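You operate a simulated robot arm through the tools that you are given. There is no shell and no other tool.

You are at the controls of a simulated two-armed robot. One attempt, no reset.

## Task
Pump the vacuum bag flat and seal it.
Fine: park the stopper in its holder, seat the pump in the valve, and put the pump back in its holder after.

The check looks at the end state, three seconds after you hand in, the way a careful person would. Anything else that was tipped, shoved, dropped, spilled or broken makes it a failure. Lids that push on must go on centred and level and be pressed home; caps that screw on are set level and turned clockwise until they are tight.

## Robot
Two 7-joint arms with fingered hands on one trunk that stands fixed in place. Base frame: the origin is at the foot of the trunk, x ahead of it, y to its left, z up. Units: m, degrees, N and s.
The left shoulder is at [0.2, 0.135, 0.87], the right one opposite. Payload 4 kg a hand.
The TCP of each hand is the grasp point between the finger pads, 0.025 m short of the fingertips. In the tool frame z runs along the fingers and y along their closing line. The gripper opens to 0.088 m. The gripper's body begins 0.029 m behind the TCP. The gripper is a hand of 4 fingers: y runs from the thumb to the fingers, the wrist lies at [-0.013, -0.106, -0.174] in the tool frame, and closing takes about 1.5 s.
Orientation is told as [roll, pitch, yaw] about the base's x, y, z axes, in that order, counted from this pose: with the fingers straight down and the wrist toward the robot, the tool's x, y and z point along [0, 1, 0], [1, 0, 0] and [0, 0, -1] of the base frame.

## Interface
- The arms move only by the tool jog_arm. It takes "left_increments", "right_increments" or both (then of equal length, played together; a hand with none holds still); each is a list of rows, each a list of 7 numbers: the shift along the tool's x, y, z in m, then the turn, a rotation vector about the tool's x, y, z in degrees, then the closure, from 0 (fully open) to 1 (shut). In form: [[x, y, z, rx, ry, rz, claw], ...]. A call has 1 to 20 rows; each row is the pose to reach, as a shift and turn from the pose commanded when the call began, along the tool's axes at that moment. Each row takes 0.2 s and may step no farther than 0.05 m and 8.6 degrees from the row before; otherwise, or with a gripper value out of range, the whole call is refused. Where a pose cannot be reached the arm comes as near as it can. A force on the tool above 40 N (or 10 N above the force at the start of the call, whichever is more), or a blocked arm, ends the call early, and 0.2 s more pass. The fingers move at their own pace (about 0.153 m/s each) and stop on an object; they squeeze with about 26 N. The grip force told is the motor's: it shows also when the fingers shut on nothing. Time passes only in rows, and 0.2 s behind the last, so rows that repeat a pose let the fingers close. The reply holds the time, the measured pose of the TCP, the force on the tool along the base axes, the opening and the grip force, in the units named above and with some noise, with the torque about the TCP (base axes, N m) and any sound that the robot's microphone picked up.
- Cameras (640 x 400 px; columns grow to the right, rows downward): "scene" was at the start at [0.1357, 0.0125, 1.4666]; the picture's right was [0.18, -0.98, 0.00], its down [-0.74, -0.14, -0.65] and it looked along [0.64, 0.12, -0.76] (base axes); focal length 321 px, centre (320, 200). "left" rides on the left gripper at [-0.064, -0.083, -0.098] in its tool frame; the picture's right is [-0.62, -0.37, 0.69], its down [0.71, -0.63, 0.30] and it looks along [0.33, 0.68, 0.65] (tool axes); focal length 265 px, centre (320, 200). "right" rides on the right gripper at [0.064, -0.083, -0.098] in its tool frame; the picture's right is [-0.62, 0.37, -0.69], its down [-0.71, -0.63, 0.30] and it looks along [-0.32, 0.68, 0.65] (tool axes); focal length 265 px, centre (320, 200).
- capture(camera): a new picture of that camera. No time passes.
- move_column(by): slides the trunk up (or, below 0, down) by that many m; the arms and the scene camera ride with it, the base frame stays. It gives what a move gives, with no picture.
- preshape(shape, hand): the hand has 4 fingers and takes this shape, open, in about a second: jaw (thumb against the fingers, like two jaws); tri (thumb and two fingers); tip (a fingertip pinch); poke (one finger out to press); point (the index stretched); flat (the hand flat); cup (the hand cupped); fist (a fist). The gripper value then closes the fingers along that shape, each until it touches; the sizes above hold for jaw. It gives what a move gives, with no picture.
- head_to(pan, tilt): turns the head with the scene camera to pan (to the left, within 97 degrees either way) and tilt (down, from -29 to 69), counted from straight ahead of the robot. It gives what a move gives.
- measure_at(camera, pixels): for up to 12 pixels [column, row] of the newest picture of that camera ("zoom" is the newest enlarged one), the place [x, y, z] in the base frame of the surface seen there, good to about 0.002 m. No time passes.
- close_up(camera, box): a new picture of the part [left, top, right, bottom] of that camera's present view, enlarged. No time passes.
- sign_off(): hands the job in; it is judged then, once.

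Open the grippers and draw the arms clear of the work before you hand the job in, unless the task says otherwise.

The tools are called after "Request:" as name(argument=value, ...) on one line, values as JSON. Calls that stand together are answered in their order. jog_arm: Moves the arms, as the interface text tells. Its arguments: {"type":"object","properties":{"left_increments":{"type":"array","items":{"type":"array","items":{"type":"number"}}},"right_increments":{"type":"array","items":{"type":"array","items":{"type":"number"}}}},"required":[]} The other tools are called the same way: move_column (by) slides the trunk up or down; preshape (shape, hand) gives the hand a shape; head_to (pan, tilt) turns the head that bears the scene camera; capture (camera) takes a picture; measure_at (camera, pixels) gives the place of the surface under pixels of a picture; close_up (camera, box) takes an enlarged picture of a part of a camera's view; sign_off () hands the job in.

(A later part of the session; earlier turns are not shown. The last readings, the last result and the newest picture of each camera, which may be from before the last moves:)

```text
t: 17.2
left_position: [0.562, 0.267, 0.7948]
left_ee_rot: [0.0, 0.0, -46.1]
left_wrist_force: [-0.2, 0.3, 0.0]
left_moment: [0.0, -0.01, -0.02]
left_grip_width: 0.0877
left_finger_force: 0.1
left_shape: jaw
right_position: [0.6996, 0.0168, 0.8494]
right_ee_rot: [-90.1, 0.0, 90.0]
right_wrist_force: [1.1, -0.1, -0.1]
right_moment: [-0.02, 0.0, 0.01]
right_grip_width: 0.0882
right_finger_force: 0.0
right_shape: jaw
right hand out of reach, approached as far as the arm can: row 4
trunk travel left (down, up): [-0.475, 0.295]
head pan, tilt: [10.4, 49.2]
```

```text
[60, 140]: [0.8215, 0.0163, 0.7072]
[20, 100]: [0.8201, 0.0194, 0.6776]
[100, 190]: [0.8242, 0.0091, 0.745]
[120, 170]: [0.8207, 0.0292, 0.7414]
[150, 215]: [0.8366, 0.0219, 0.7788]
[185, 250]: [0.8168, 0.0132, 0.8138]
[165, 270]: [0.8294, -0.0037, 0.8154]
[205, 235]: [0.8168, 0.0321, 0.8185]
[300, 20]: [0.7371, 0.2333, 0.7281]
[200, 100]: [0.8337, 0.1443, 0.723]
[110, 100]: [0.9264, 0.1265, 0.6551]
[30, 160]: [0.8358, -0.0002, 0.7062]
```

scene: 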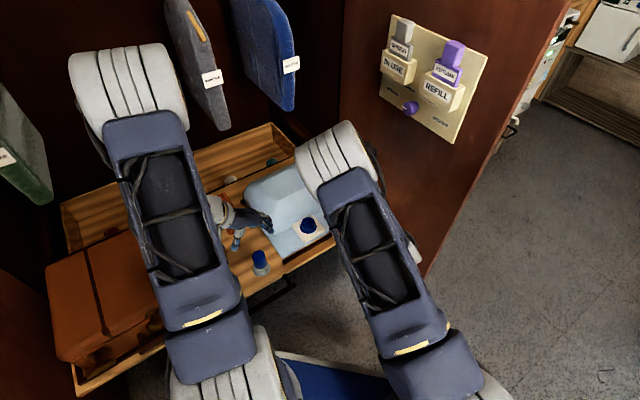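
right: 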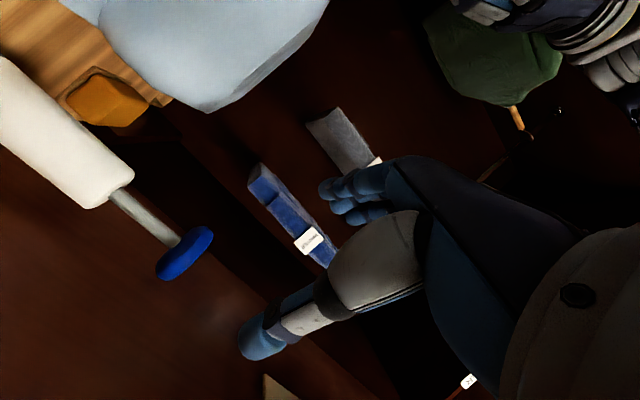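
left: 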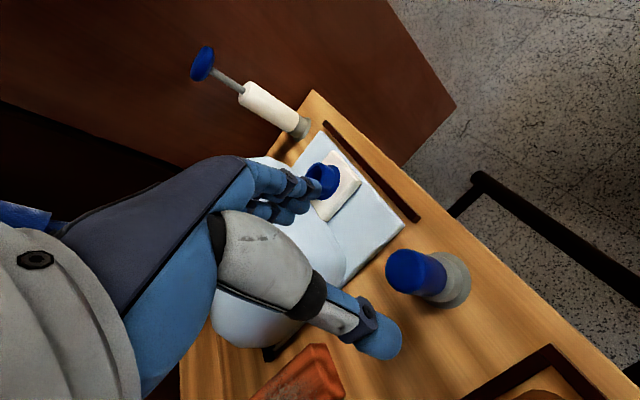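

The pump readings agree (axis about (0.838,0.016)). I lower the right hand to z=0.705 while staying 0.12 m short of the pump.

Request:
jog_arm(right_increments=[[0.036, 0, 0, 0, 0, 0, 0], [0.072, 0, 0, 0, 0, 0, 0], [0.108, 0, 0, 0, 0, 0, 0], [0.1445, 0, 0, 0, 0, 0, 0], [0.1445, 0, 0, 0, 0, 0, 0]])

Request:
capture(camera="right")

Request:
capture(camera="left")

Request:
capture(camera="scene")

```text
t: 18.4
left_position: [0.5625, 0.2678, 0.7955]
left_ee_rot: [0.0, 0.0, -45.9]
left_wrist_force: [0.2, 0.4, -0.5]
left_moment: [0.02, -0.04, 0.02]
left_grip_width: 0.0879
left_finger_force: 0.0
left_shape: jaw
right_position: [0.7002, 0.0163, 0.703]
right_ee_rot: [-90.0, 0.0, 90.0]
right_wrist_force: [0.0, 0.4, 0.4]
right_moment: [-0.02, 0.03, 0.01]
right_grip_width: 0.0881
right_finger_force: 0.1
right_shape: jaw
trunk travel left (down, up): [-0.475, 0.295]
head pan, tilt: [10.4, 49.2]
```

```text
taken
```

right: 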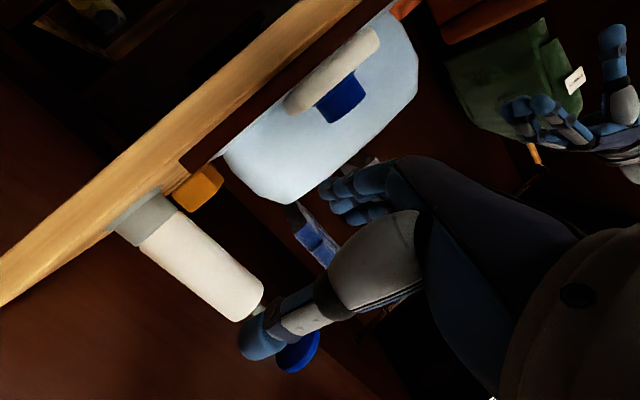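

```text
taken
```

left: 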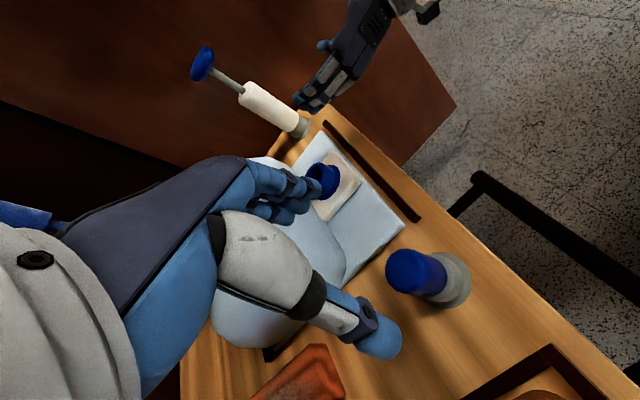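

```text
taken
```

scene: 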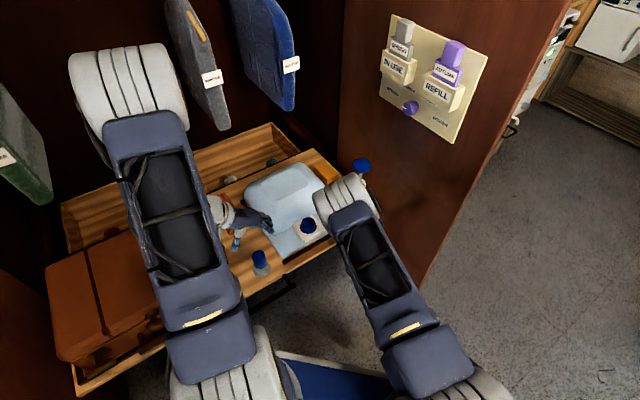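

The hand is level with the pump body and open. I advance along +x toward the pump axis, first 0.10 m, and check.

Request:
jog_arm(right_increments=[[-0.002, 0, 0.035, 0, 0, 0, 0], [-0.002, 0, 0.07, 0, 0, 0, 0], [-0.002, 0, 0.1, 0, 0, 0, 0], [-0.002, 0, 0.1, 0, 0, 0, 0]])

Request:
capture(camera="right")

Request:
capture(camera="left")

```text
t: 19.4
left_position: [0.5626, 0.2666, 0.7943]
left_ee_rot: [0.1, 0.0, -46.0]
left_wrist_force: [-0.3, 0.1, 0.8]
left_moment: [0.03, 0.02, -0.04]
left_grip_width: 0.0879
left_finger_force: 0.1
left_shape: jaw
right_position: [0.7969, 0.0164, 0.7059]
right_ee_rot: [-90.0, 0.1, 90.0]
right_wrist_force: [-0.1, -0.1, -0.8]
right_moment: [-0.01, -0.02, -0.01]
right_grip_width: 0.0877
right_finger_force: 0.1
right_shape: jaw
trunk travel left (down, up): [-0.475, 0.295]
head pan, tilt: [10.4, 49.2]
```

```text
taken
```

right: 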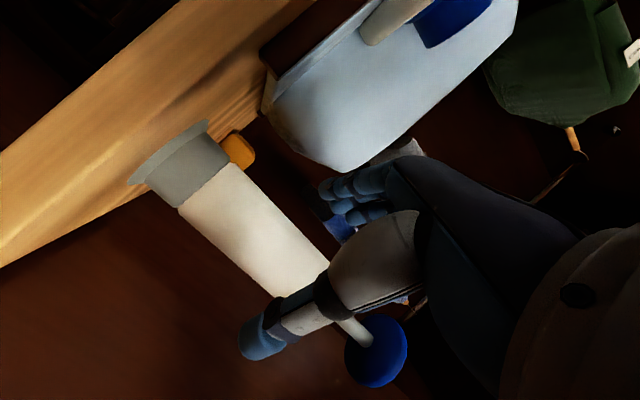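

```text
taken
```

left: 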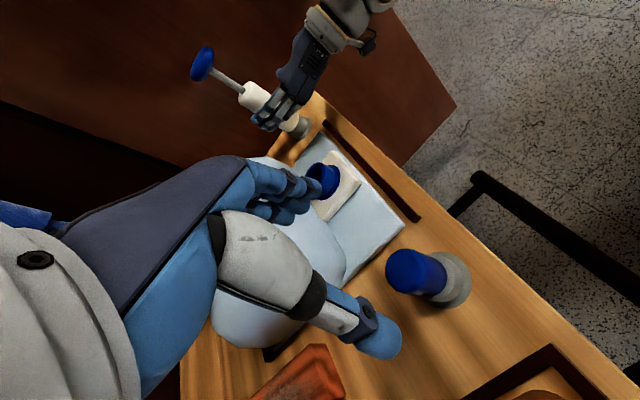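

The pump body runs between thumb and fingers. I advance the last 0.039 m to put the TCP on the pump axis.

Request:
jog_arm(right_increments=[[0, 0, 0.02, 0, 0, 0, 0], [0, 0, 0.038, 0, 0, 0, 0], [0, 0, 0.038, 0, 0, 0, 0]])

Request:
capture(camera="right")

Request:
close_up(camera="left", box=[170, 0, 390, 150])

```text
t: 20.2
left_position: [0.5628, 0.266, 0.7951]
left_ee_rot: [0.0, 0.0, -46.0]
left_wrist_force: [0.2, 0.1, 0.6]
left_moment: [-0.02, -0.01, -0.02]
left_grip_width: 0.0879
left_finger_force: 0.0
left_shape: jaw
right_position: [0.8358, 0.0176, 0.7083]
right_ee_rot: [-90.0, 0.0, 90.0]
right_wrist_force: [-0.3, 0.0, -0.8]
right_moment: [0.0, 0.01, -0.02]
right_grip_width: 0.0879
right_finger_force: 0.1
right_shape: jaw
trunk travel left (down, up): [-0.475, 0.295]
head pan, tilt: [10.4, 49.2]
```

```text
taken
```

right: 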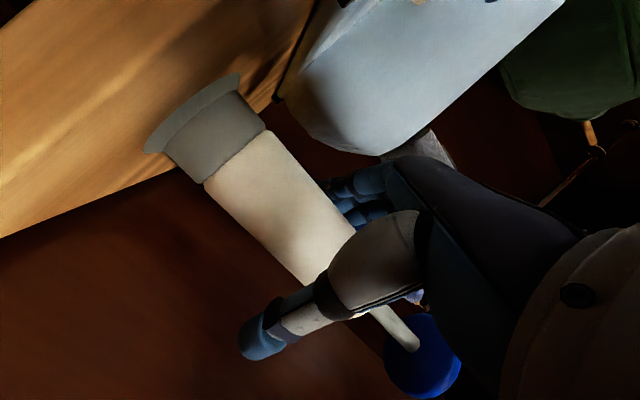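

```text
2.67 times, centred on (280, 75) of left
```

zoom: 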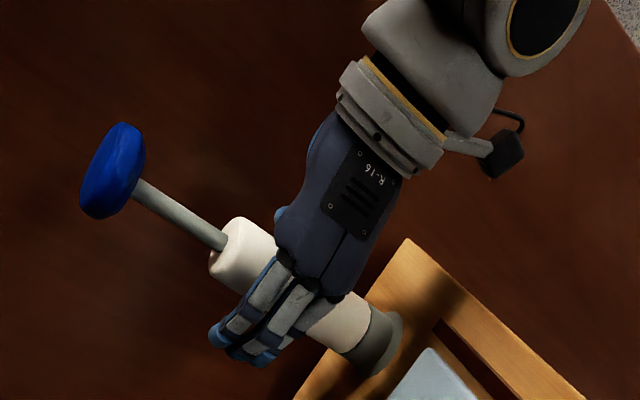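

The hand brackets the middle of the pump body. I close on it.

Request:
jog_arm(right_increments=[[0, 0, 0, 0, 0, 0, 0.3], [0, 0, 0, 0, 0, 0, 0.5], [0, 0, 0, 0, 0, 0, 1], [0, 0, 0, 0, 0, 0, 1], [0, 0, 0, 0, 0, 0, 1], [0, 0, 0, 0, 0, 0, 1], [0, 0, 0, 0, 0, 0, 1], [0, 0, 0, 0, 0, 0, 1]])

Request:
capture(camera="right")

Request:
close_up(camera="left", box=[170, 0, 390, 150])

```text
t: 22.0
left_position: [0.5624, 0.2668, 0.7949]
left_ee_rot: [-0.1, 0.0, -46.0]
left_wrist_force: [-0.1, -0.6, -0.1]
left_moment: [0.0, 0.03, -0.03]
left_grip_width: 0.0879
left_finger_force: 0.0
left_shape: jaw
right_position: [0.8356, 0.0174, 0.7088]
right_ee_rot: [-90.1, 0.0, 90.0]
right_wrist_force: [1.0, -1.0, 0.7]
right_moment: [-0.1, -0.04, 0.03]
right_grip_width: 0.0294
right_finger_force: 26.1
right_shape: jaw
trunk travel left (down, up): [-0.475, 0.295]
head pan, tilt: [10.4, 49.2]
```

```text
taken
```

right: 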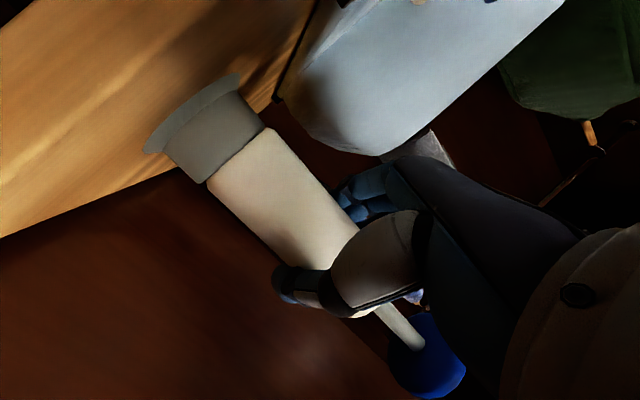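

```text
2.67 times, centred on (280, 75) of left
```

zoom: 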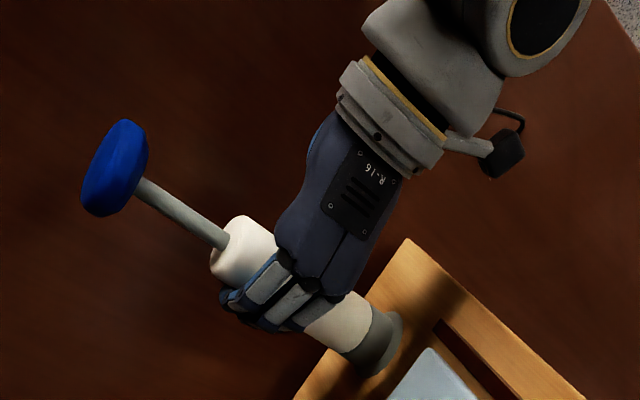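

Gripped (26 N, width 0.029 m), the pump still upright. I lift it slowly straight up.

Request:
jog_arm(right_increments=[[-0.005, 0, 0, 0, 0, 0, 1], [-0.01, 0, 0, 0, 0, 0, 1], [-0.018, 0, 0, 0, 0, 0, 1], [-0.026, 0, 0, 0, 0, 0, 1], [-0.04, 0, 0, 0, 0, 0, 1], [-0.06, 0, 0, 0, 0, 0, 1], [-0.06, 0, 0, 0, 0, 0, 1]])

Request:
capture(camera="right")

Request:
close_up(camera="left", box=[170, 0, 390, 150])

```text
t: 23.6
left_position: [0.5617, 0.2667, 0.7948]
left_ee_rot: [0.1, 0.0, -46.1]
left_wrist_force: [0.2, 0.3, -0.3]
left_moment: [-0.04, 0.01, 0.0]
left_grip_width: 0.0877
left_finger_force: 0.0
left_shape: jaw
right_position: [0.8369, 0.0169, 0.7678]
right_ee_rot: [-90.0, 0.0, 90.0]
right_wrist_force: [-1.4, 0.4, -1.2]
right_moment: [-0.03, 0.0, 0.02]
right_grip_width: 0.0296
right_finger_force: 26.0
right_shape: jaw
trunk travel left (down, up): [-0.475, 0.295]
head pan, tilt: [10.4, 49.2]
```

```text
taken
```

right: 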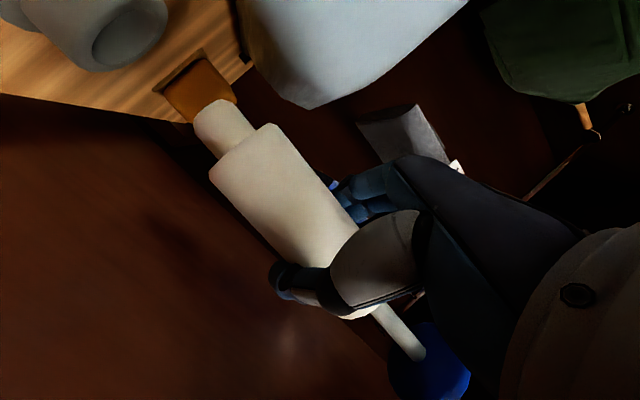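

```text
2.67 times, centred on (280, 75) of left
```

zoom: 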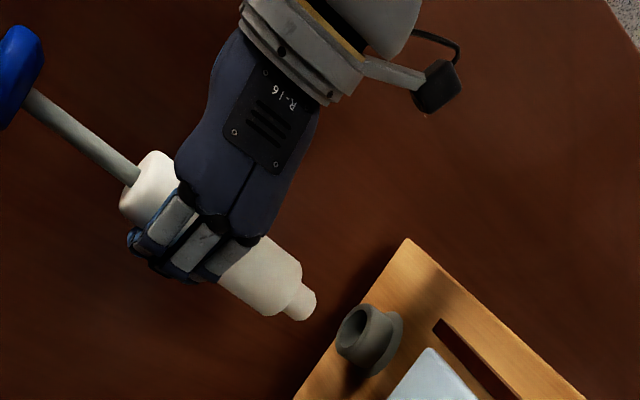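

The pump is free with its nozzle showing. I measure the empty pump holder's rim from the left zoom for the return trip.

Request:
close_up(camera="left", box=[270, 90, 330, 150])

```text
6.67 times, centred on (300, 120) of left
```

zoom: 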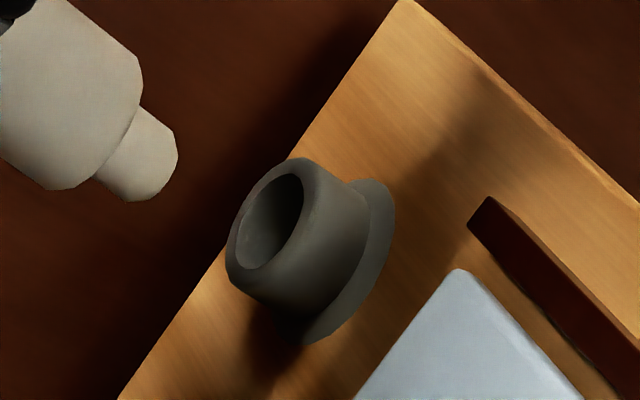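

Rim edge points of the holder: left (234,245), right (305,190), top (285,165), bottom (245,275). I measure these plus the nozzle and its shoulder.

Request:
measure_at(camera="zoom", pixels=[[232, 240], [307, 200], [290, 163], [248, 278], [262, 180], [285, 255], [300, 290], [340, 250], [120, 120], [90, 130], [145, 155], [160, 165]])

Request:
close_up(camera="right", box=[160, 60, 360, 260])

```text
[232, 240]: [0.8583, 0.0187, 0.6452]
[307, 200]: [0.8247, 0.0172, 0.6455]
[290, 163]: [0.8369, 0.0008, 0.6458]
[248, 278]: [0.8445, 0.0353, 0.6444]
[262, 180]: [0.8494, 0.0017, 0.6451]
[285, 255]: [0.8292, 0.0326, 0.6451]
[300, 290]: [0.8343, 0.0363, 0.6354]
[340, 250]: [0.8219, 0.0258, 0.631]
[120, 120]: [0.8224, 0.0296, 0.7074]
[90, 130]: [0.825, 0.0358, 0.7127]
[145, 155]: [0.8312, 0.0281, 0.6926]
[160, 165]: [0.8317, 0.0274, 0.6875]
```

```text
2.00 times, centred on (260, 160) of right
```

zoom: 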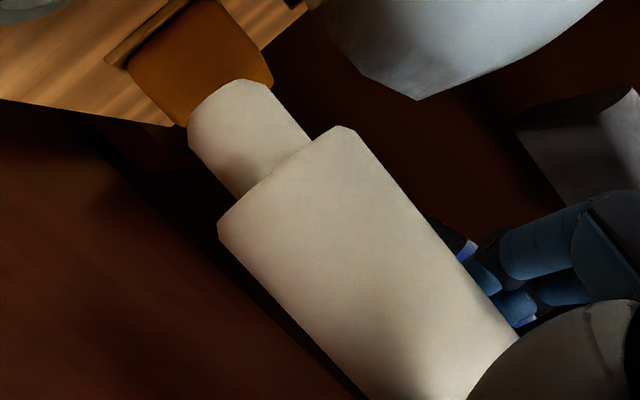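

The holder's centre is about (0.839,0.017), rim z 0.645; nozzle tip sits about 0.082 m under the TCP. I lift the pump a bit more and draw the left arm up and out to the left to clear space and see the valve.

Request:
jog_arm(left_increments=[[0, 0, -0.04, 0, 0, 0, 0], [0.012, -0.034, -0.07, 0, 0, 0, 0], [0.024, -0.068, -0.1, 0, 0, 0, 0], [0.036, -0.102, -0.13, 0, 0, 0, 0], [0.047, -0.135, -0.16, 0, 0, 0, 0], [0.047, -0.135, -0.16, 0, 0, 0, 0]], right_increments=[[-0.01, 0, 0, 0, 0, 0, 1], [-0.02, 0, 0, 0, 0, 0, 1], [-0.035, 0, 0, 0, 0, 0, 1], [-0.05, 0, 0, 0, 0, 0, 1], [-0.05, 0, 0, 0, 0, 0, 1], [-0.05, 0, 0, 0, 0, 0, 1]])

Request:
capture(camera="left")

Request:
capture(camera="scene")

```text
t: 25.0
left_position: [0.5031, 0.399, 0.9555]
left_ee_rot: [0.0, 0.0, -46.0]
left_wrist_force: [-0.2, -0.4, 0.7]
left_moment: [0.0, -0.01, -0.01]
left_grip_width: 0.0877
left_finger_force: 0.1
left_shape: jaw
right_position: [0.8372, 0.0174, 0.8185]
right_ee_rot: [-90.0, 0.0, 90.1]
right_wrist_force: [-0.7, -0.3, -2.2]
right_moment: [0.0, -0.02, 0.01]
right_grip_width: 0.0298
right_finger_force: 25.5
right_shape: jaw
trunk travel left (down, up): [-0.475, 0.295]
head pan, tilt: [10.4, 49.2]
```

```text
taken
```

left: 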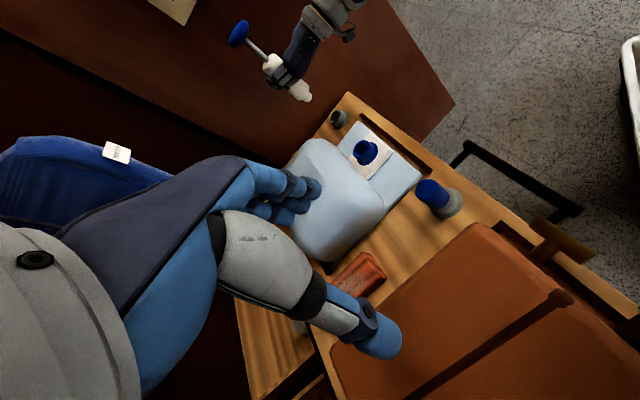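

```text
taken
```

scene: 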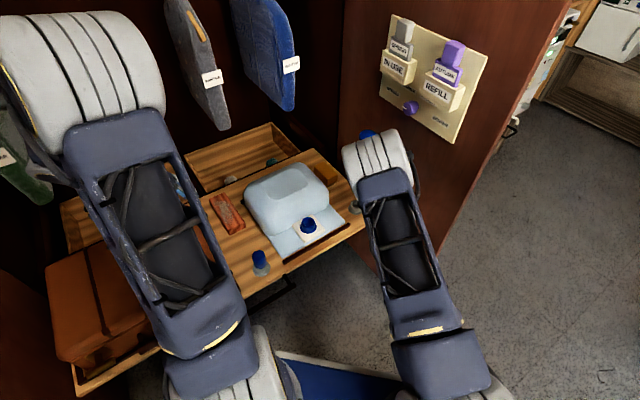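

Both moves went through. I measure the valve in a zoomed left and scene view, and check the left elbow's distance from the green garment at (20,160).

Request:
close_up(camera="scene", box=[280, 200, 340, 250])

Request:
measure_at(camera="scene", pixels=[[20, 60], [80, 40], [20, 170], [5, 140], [150, 60], [40, 190], [60, 150], [205, 100]])

Request:
close_up(camera="left", box=[330, 120, 410, 190])

```text
8.00 times, centred on (310, 225) of scene
```

zoom: 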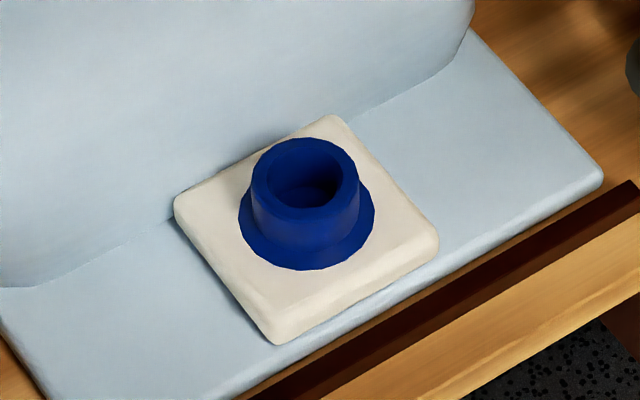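

```text
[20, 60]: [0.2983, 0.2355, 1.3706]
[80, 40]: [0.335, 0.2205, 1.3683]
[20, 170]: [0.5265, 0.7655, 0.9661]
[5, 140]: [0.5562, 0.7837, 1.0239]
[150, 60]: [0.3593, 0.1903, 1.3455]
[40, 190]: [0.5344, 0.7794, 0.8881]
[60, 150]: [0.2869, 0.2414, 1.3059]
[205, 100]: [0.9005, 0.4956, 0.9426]
```

```text
5.71 times, centred on (370, 155) of left
```

zoom: 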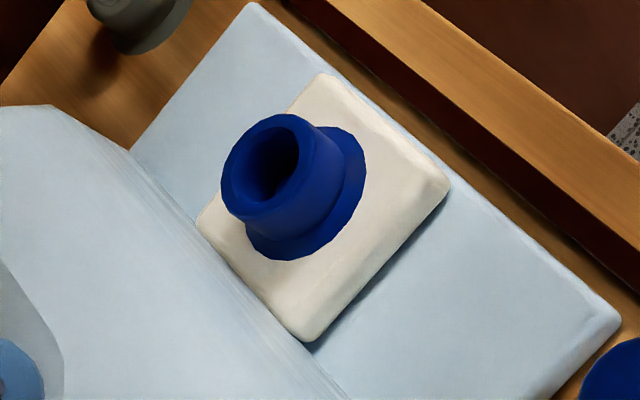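

Elbow is clear. I measure the valve rim band in this left zoom and then again in the scene zoom.

Request:
measure_at(camera="zoom", pixels=[[226, 180], [308, 150], [270, 119], [262, 210], [238, 135], [298, 185], [230, 200], [305, 130], [265, 170], [350, 150], [275, 250], [335, 215]])

Request:
close_up(camera="scene", box=[280, 200, 340, 250])

Request:
measure_at(camera="zoom", pixels=[[262, 190], [350, 180], [305, 143], [308, 212], [275, 155], [340, 205], [340, 155], [275, 205], [310, 185], [245, 230], [370, 225], [305, 268]])

```text
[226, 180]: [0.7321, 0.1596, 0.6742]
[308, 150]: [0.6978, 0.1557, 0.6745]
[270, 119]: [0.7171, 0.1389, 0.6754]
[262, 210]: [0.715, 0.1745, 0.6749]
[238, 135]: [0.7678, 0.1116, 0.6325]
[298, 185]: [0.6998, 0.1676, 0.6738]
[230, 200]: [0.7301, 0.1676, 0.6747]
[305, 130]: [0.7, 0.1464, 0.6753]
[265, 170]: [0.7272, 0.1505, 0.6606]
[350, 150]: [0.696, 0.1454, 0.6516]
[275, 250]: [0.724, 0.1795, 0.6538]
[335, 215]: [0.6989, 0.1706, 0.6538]
```

```text
8.00 times, centred on (310, 225) of scene
```

zoom: 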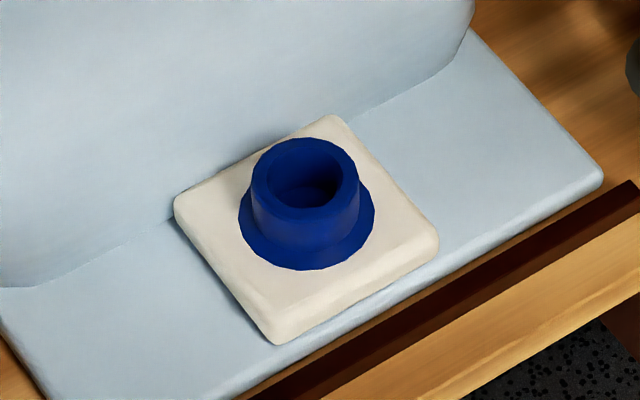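

```text
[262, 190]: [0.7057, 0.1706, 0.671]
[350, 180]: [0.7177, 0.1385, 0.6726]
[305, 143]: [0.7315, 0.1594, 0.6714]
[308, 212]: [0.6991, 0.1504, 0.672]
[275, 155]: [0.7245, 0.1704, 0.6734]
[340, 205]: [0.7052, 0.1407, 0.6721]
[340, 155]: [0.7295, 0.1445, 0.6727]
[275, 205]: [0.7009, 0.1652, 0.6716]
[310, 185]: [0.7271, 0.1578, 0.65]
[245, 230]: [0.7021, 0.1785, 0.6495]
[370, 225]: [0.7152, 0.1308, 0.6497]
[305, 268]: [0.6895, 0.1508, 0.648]
```

The valve centre comes out at about (0.715,0.156), rim z 0.674. Next I check where the held pump's axis lies relative to the TCP with a left zoom on the pump.

Request:
close_up(camera="left", box=[220, 10, 340, 110])

Request:
measure_at(camera="zoom", pixels=[[430, 330], [445, 345], [400, 320], [380, 305], [405, 300], [370, 325], [250, 225], [240, 240], [150, 165], [100, 110], [80, 130], [270, 215]])

```text
4.00 times, centred on (280, 60) of left
```

zoom: 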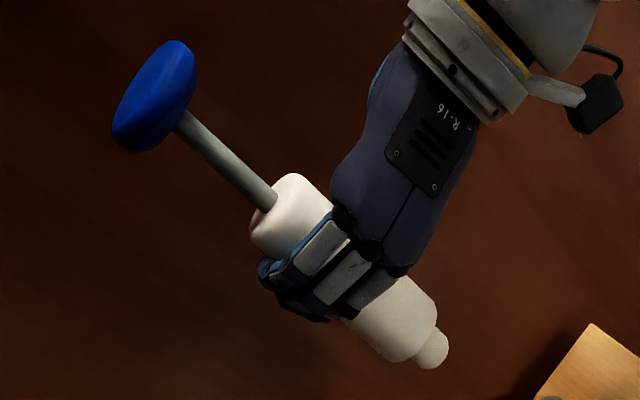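

```text
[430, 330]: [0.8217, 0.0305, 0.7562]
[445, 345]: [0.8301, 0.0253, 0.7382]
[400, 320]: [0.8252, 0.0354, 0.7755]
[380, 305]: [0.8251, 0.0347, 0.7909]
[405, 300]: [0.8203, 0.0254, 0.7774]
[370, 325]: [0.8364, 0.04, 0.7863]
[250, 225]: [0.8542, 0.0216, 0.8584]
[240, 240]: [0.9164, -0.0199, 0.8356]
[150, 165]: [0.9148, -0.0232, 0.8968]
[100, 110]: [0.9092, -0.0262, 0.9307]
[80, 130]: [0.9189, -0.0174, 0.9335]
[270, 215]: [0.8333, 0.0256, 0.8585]
```

I take more points on the body, rod and nozzle to pin down the axis from both wrist cameras.

Request:
measure_at(camera="zoom", pixels=[[225, 160], [210, 147], [250, 185], [440, 340], [425, 350], [390, 290], [360, 315], [375, 340], [415, 310], [420, 300], [285, 205], [300, 195]])

Request:
close_up(camera="right", box=[160, 60, 480, 400])

```text
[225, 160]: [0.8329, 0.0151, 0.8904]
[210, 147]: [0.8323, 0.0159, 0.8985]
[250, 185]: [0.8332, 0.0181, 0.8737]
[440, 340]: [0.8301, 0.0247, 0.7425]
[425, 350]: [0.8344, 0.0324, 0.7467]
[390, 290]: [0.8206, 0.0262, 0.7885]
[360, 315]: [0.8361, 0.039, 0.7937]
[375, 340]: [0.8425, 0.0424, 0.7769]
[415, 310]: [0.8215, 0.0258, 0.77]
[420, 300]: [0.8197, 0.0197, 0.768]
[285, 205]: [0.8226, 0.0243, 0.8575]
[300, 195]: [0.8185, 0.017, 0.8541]
```

```text
1.18 times, centred on (320, 230) of right
```

zoom: 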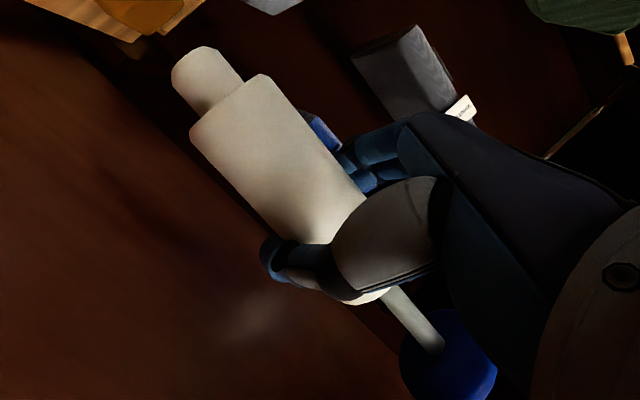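

The left-view points hint at a small tilt of the pump (top toward -y). I measure points along the pump in the right zoom to confirm.

Request:
measure_at(camera="zoom", pixels=[[205, 80], [195, 90], [225, 75], [245, 125], [215, 145], [275, 105], [290, 185], [265, 205], [320, 165], [320, 220], [400, 305], [420, 325]])

```text
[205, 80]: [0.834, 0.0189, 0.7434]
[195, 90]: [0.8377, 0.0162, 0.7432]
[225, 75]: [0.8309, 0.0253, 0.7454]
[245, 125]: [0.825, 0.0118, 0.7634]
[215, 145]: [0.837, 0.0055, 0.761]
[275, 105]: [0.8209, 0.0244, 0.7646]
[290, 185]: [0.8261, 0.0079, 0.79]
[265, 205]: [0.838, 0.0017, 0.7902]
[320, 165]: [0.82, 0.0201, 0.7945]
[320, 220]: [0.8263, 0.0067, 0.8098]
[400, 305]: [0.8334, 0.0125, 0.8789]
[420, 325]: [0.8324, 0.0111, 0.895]
```

The pump is tilted about 4.8° in the hand (axis y 0.0245 at z 0.76, 0.014 at z 0.89). I roll the hand -4.8° about the tool z to make it upright, then re-measure.

Request:
jog_arm(right_increments=[[0, 0, 0, 0, 0, -2.4, 1], [0, 0, 0, 0, 0, -4.8, 1], [0, 0, 0, 0, 0, -4.8, 1]])

Request:
close_up(camera="left", box=[220, 10, 340, 110])

Request:
measure_at(camera="zoom", pixels=[[225, 160], [250, 185], [205, 140], [440, 340], [425, 350], [390, 290], [360, 315], [375, 340], [415, 310], [420, 300], [285, 205], [300, 195]])

Request:
close_up(camera="right", box=[160, 60, 480, 400])

Request:
measure_at(camera="zoom", pixels=[[205, 80], [195, 90], [225, 75], [245, 125], [215, 145], [275, 105], [290, 185], [265, 205], [320, 165], [320, 220], [400, 305], [420, 325]])

```text
t: 25.8
left_position: [0.5028, 0.3986, 0.9542]
left_ee_rot: [0.0, 0.1, -46.0]
left_wrist_force: [-0.4, 1.0, 0.0]
left_moment: [-0.01, -0.01, -0.01]
left_grip_width: 0.0876
left_finger_force: 0.0
left_shape: jaw
right_position: [0.8373, 0.0183, 0.8179]
right_ee_rot: [-90.1, 4.8, 90.0]
right_wrist_force: [0.3, -0.5, -2.8]
right_moment: [0.01, 0.05, 0.03]
right_grip_width: 0.0298
right_finger_force: 26.6
right_shape: jaw
trunk travel left (down, up): [-0.475, 0.295]
head pan, tilt: [10.4, 49.2]
```

```text
4.00 times, centred on (280, 60) of left
```

zoom: 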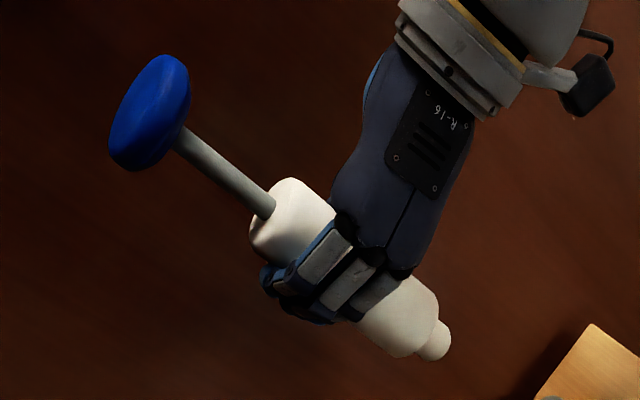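

```text
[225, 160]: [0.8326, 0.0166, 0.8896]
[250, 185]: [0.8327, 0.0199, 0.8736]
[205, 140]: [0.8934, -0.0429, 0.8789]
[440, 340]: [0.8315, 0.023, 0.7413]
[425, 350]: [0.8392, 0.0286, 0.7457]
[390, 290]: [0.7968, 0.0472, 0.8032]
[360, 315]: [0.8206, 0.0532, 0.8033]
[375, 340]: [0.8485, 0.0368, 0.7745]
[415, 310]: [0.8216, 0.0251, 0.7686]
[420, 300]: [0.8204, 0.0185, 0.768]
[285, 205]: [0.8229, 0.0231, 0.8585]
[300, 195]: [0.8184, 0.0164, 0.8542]
```

```text
1.18 times, centred on (320, 230) of right
```

zoom: 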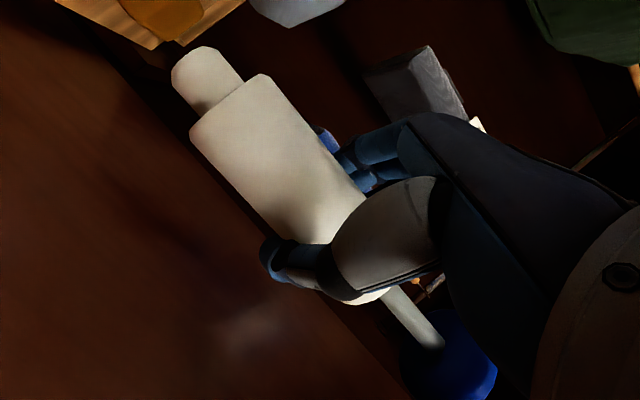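

```text
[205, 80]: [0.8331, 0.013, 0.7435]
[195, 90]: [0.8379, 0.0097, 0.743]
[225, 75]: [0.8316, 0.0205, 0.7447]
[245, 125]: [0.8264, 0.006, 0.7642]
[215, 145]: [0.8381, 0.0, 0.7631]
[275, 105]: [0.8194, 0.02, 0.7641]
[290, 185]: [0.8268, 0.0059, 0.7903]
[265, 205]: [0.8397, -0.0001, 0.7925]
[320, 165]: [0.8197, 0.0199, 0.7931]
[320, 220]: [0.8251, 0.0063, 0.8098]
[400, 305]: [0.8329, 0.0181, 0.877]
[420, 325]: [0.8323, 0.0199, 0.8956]
```

The pump now stands upright in the hand, its axis about 2–3 mm to +y of the TCP. I carry it to above the valve at (0.715,0.156), turning the hand 35° so that the right arm stays to the right.

Request:
jog_arm(right_increments=[[-0.0019, 0.0228, -0.0203, -5.81, -0.488, 0, 1], [-0.0038, 0.0457, -0.0405, -11.63, -0.977, 0, 1], [-0.0058, 0.0685, -0.0608, -17.44, -1.465, 0, 1], [-0.0077, 0.0913, -0.0811, -23.25, -1.953, 0, 1], [-0.0096, 0.1142, -0.1013, -29.07, -2.442, 0, 1], [-0.0115, 0.137, -0.1216, -34.88, -2.93, 0, 1], [-0.0115, 0.137, -0.1216, -34.88, -2.93, 0, 1]])

Request:
capture(camera="left")

Request:
capture(camera="right")

Request:
capture(camera="scene")

```text
t: 27.4
left_position: [0.5026, 0.3972, 0.9557]
left_ee_rot: [0.0, 0.0, -46.1]
left_wrist_force: [0.5, -0.1, -0.2]
left_moment: [-0.02, 0.01, 0.01]
left_grip_width: 0.0877
left_finger_force: 0.0
left_shape: jaw
right_position: [0.7164, 0.1531, 0.8149]
right_ee_rot: [-90.1, 4.8, 125.0]
right_wrist_force: [-0.8, -0.6, -1.8]
right_moment: [0.0, 0.01, 0.01]
right_grip_width: 0.0295
right_finger_force: 25.7
right_shape: jaw
trunk travel left (down, up): [-0.475, 0.295]
head pan, tilt: [10.4, 49.2]
```

```text
taken
```

left: 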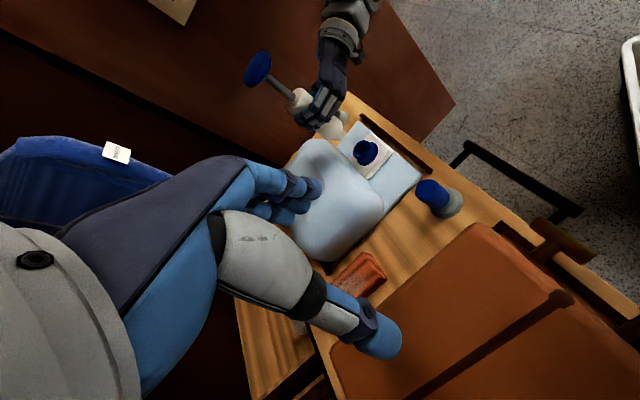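

```text
taken
```

right: 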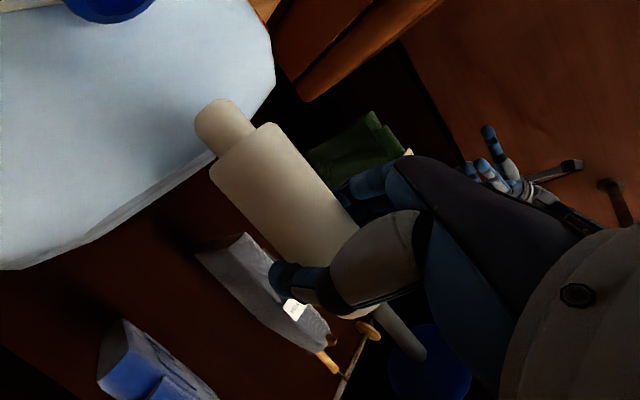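

```text
taken
```

scene: 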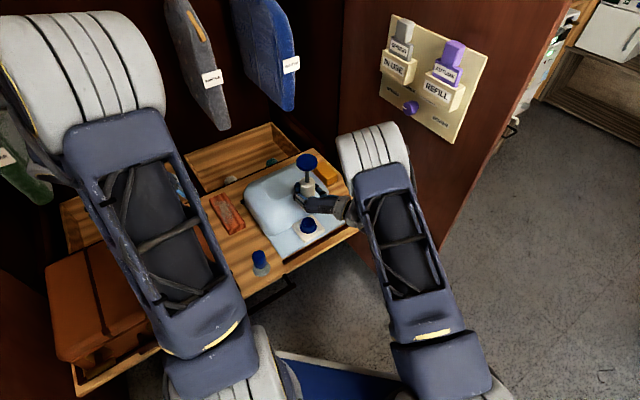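

The pump is held above the valve and the scene camera sees both. I measure the pump axis and valve in a scene zoom.

Request:
close_up(camera="scene", box=[265, 145, 365, 245])

Request:
close_up(camera="right", box=[160, 60, 480, 400])

Request:
measure_at(camera="zoom", pixels=[[205, 80], [195, 90], [225, 75], [245, 125], [215, 145], [275, 105], [290, 185], [265, 205], [320, 165], [320, 220], [400, 305], [420, 325]])

```text
4.00 times, centred on (315, 195) of scene
```

zoom: 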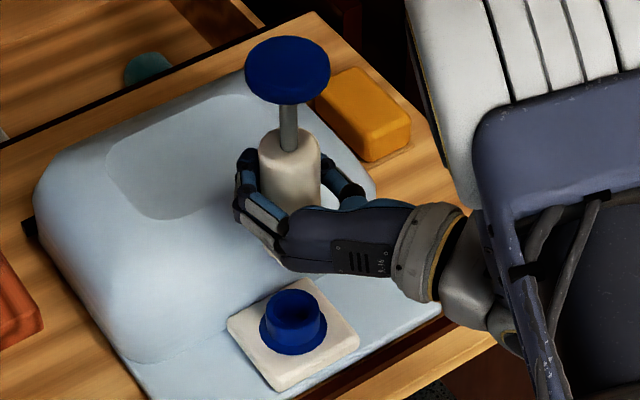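

```text
1.18 times, centred on (320, 230) of right
```

zoom: 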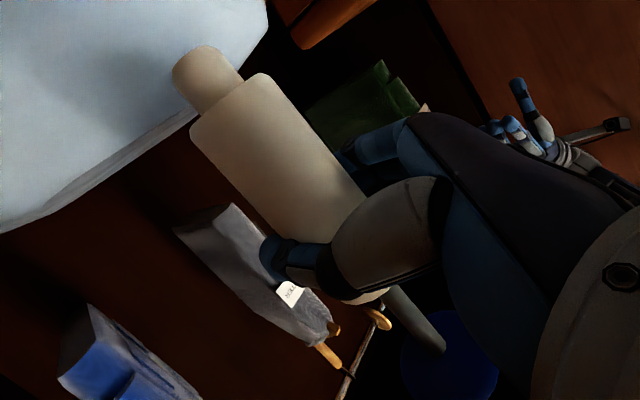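

```text
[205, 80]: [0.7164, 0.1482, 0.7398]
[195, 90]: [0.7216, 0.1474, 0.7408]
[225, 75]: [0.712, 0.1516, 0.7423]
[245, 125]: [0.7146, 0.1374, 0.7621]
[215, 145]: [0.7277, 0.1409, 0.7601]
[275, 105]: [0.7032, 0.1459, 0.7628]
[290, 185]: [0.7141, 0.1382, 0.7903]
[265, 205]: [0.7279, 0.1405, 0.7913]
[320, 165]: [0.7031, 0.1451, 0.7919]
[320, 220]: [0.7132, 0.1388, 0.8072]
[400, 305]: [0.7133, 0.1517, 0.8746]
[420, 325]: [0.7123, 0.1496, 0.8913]
```

The right view gives the axis about (0.718,0.156) low and (0.714,0.155) at the rod. I cross-check with the scene zoom.

Request:
close_up(camera="scene", box=[265, 145, 365, 245])

Request:
measure_at(camera="zoom", pixels=[[288, 62], [250, 70], [326, 70], [288, 95], [288, 115], [288, 140], [289, 185], [262, 180], [317, 180], [270, 150], [310, 150], [289, 165]])

Request:
measure_at(camera="zoom", pixels=[[272, 320], [317, 317], [295, 294], [295, 331], [287, 42], [287, 101], [300, 62], [275, 62]])

```text
4.00 times, centred on (315, 195) of scene
```

zoom: 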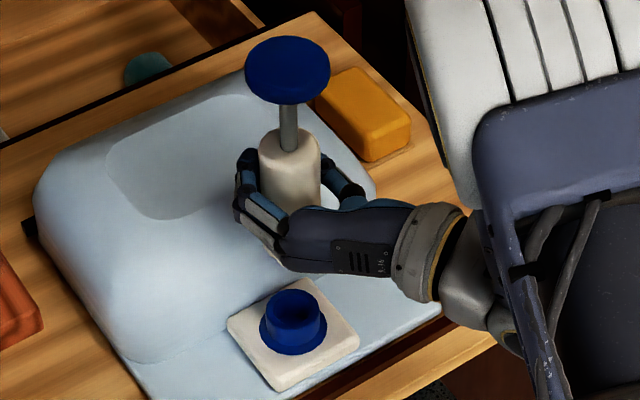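

```text
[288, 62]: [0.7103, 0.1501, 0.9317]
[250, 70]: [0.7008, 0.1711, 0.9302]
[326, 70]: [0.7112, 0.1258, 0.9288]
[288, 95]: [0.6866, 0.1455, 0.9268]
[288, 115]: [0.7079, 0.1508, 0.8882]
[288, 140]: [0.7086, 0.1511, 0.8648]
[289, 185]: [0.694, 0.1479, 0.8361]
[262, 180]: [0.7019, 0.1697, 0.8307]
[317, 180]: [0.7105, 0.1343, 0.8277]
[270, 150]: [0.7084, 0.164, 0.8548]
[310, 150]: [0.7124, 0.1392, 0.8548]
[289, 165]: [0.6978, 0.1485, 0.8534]
```

```text
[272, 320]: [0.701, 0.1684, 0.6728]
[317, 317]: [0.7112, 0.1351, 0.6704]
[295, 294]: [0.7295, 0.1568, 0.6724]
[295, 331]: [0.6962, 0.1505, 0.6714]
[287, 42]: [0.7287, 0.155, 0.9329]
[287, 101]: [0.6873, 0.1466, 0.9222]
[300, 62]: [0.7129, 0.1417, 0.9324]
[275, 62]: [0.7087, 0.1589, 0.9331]
```

Both views agree to within 2 mm that the nozzle is over the valve, with a ~2° lean back toward the palm. I correct that lean (+2° about tool y) and lower to put the nozzle tip just over the rim.

Request:
jog_arm(right_increments=[[0.0, 0.0008, 0.0006, 0, 2, 0, 1], [0.02, 0.0024, 0.0006, 0, 2, 0, 1], [0.04, 0.0041, 0.0006, 0, 2, 0, 1], [0.0557, 0.0055, 0.0006, 0, 2, 0, 1], [0.0557, 0.0055, 0.0006, 0, 2, 0, 1]])

Request:
close_up(camera="left", box=[290, 60, 430, 200])

Request:
close_up(camera="scene", box=[265, 145, 365, 245])

Request:
capture(camera="right")

```text
t: 28.6
left_position: [0.5023, 0.3985, 0.955]
left_ee_rot: [0.1, 0.0, -46.1]
left_wrist_force: [0.4, 0.5, 0.2]
left_moment: [0.05, 0.0, 0.0]
left_grip_width: 0.0878
left_finger_force: 0.1
left_shape: jaw
right_position: [0.7175, 0.155, 0.7596]
right_ee_rot: [-88.0, 4.8, 125.0]
right_wrist_force: [0.4, 0.2, -2.1]
right_moment: [-0.01, 0.03, 0.05]
right_grip_width: 0.0294
right_finger_force: 25.6
right_shape: jaw
trunk travel left (down, up): [-0.475, 0.295]
head pan, tilt: [10.4, 49.2]
```

```text
2.86 times, centred on (360, 130) of left
```

zoom: 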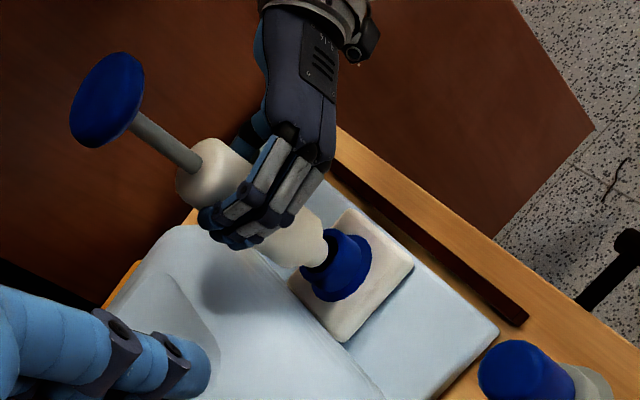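

```text
4.00 times, centred on (315, 195) of scene
```

zoom: 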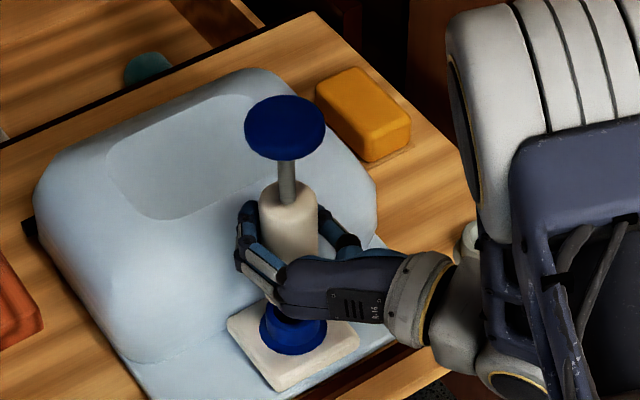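

```text
taken
```

right: 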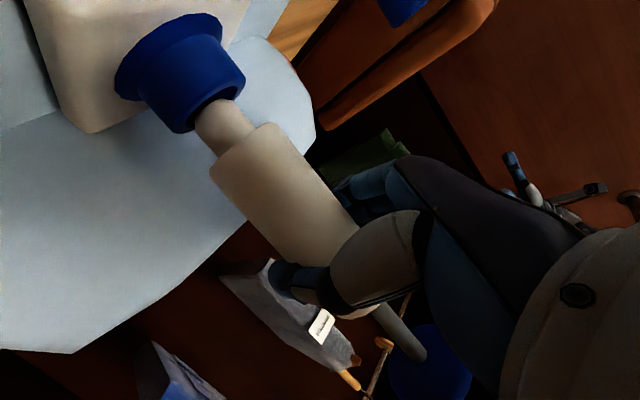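

The nozzle is at the mouth of the valve. I zoom the right and left views to check the alignment before inserting.

Request:
close_up(camera="right", box=[100, 0, 320, 200])

Request:
close_up(camera="left", box=[340, 110, 410, 180])

```text
2.00 times, centred on (210, 100) of right
```

zoom: 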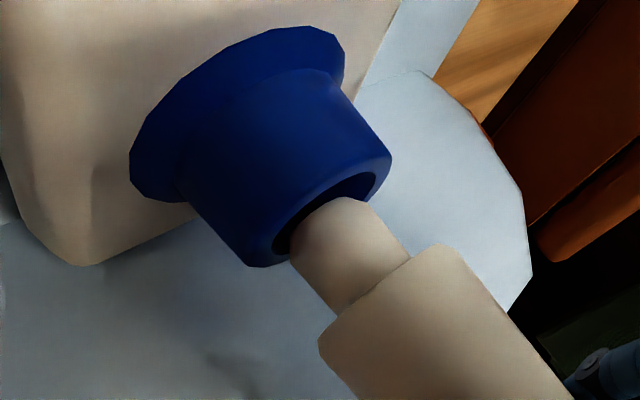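

```text
5.71 times, centred on (375, 145) of left
```

zoom: 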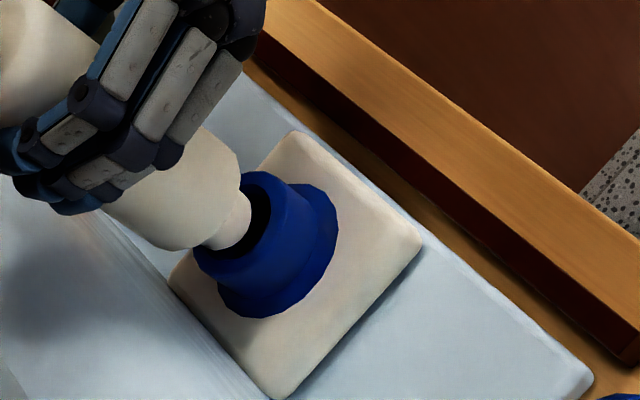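

I measure nozzle and valve wall points in the same right view to get their relative offset.

Request:
close_up(camera="right", box=[100, 0, 320, 200])

Request:
measure_at(camera="zoom", pixels=[[255, 250], [385, 170], [230, 215], [290, 165], [340, 120], [260, 140], [320, 245], [345, 225], [370, 215], [390, 260], [345, 290], [330, 265]])

Request:
measure_at(camera="zoom", pixels=[[210, 200], [300, 190], [365, 150], [240, 180], [300, 130], [330, 90], [350, 310], [400, 330], [450, 290], [480, 340], [420, 270], [380, 380]])

```text
2.00 times, centred on (210, 100) of right
```

zoom: 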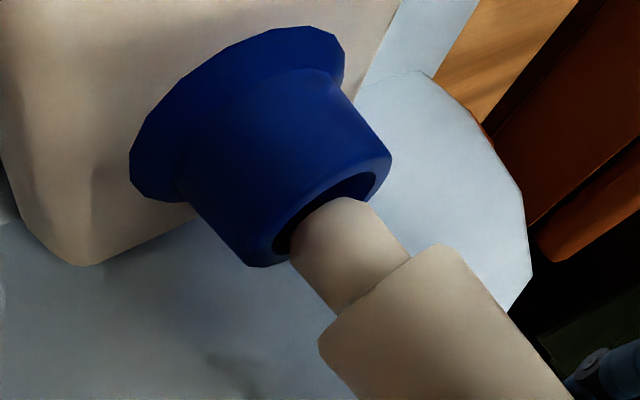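

```text
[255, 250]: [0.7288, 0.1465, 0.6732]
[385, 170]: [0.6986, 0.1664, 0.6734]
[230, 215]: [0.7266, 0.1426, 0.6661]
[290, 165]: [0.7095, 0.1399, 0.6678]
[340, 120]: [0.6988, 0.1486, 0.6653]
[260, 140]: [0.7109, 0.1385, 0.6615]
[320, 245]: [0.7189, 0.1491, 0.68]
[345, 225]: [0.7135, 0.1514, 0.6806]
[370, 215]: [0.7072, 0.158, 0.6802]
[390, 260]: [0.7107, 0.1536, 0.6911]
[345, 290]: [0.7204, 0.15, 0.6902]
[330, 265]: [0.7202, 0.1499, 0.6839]
```

```text
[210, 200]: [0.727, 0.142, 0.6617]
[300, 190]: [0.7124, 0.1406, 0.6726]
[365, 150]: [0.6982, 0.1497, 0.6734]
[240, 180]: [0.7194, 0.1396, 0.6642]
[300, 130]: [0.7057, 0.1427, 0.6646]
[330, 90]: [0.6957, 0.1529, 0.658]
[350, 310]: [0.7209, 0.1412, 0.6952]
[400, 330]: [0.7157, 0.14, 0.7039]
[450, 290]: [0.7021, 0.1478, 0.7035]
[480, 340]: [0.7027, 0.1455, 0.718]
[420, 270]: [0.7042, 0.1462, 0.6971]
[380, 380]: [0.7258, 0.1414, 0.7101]
```

Fits give the valve centre (0.715,0.157) and nozzle centre (0.717,0.159), so I shift (-2,-2) mm and lower the nozzle 8 mm into the mouth, watching force.

Request:
jog_arm(right_increments=[[0, -0.0005, -0.0028, 0, 0, 0, 1], [0.003, -0.0002, -0.0027, 0, 0, 0, 1], [0.006, 0.0, -0.0026, 0, 0, 0, 1], [0.009, 0.0003, -0.0025, 0, 0, 0, 1], [0.012, 0.0005, -0.0024, 0, 0, 0, 1], [0.012, 0.0005, -0.0024, 0, 0, 0, 1]])

Request:
close_up(camera="right", box=[100, 0, 320, 200])

Request:
close_up(camera="left", box=[340, 110, 410, 180])

```text
t: 30.0
left_position: [0.5033, 0.3984, 0.9554]
left_ee_rot: [0.0, 0.0, -46.0]
left_wrist_force: [-0.6, 0.1, -0.6]
left_moment: [-0.01, 0.02, 0.0]
left_grip_width: 0.0879
left_finger_force: 0.1
left_shape: jaw
right_position: [0.7148, 0.1534, 0.7494]
right_ee_rot: [-87.9, 4.9, 125.0]
right_wrist_force: [0.2, 0.3, -1.4]
right_moment: [0.0, 0.02, 0.02]
right_grip_width: 0.0292
right_finger_force: 25.7
right_shape: jaw
trunk travel left (down, up): [-0.475, 0.295]
head pan, tilt: [10.4, 49.2]
```

```text
2.00 times, centred on (210, 100) of right
```

zoom: 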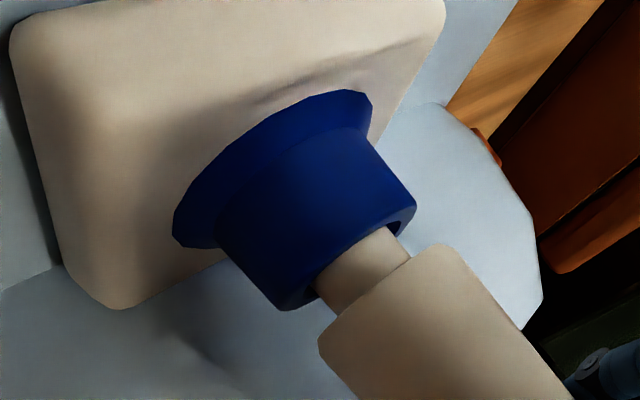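

```text
5.71 times, centred on (375, 145) of left
```

zoom: 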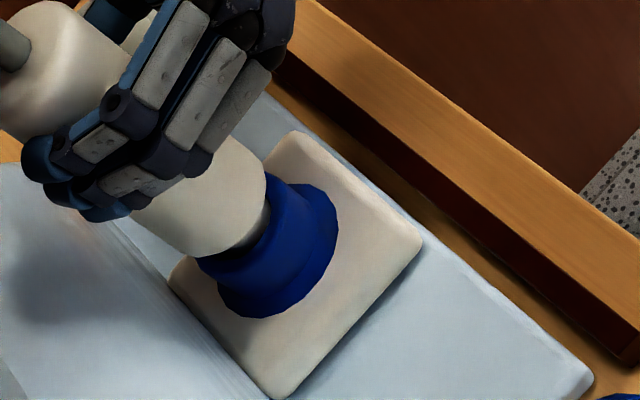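

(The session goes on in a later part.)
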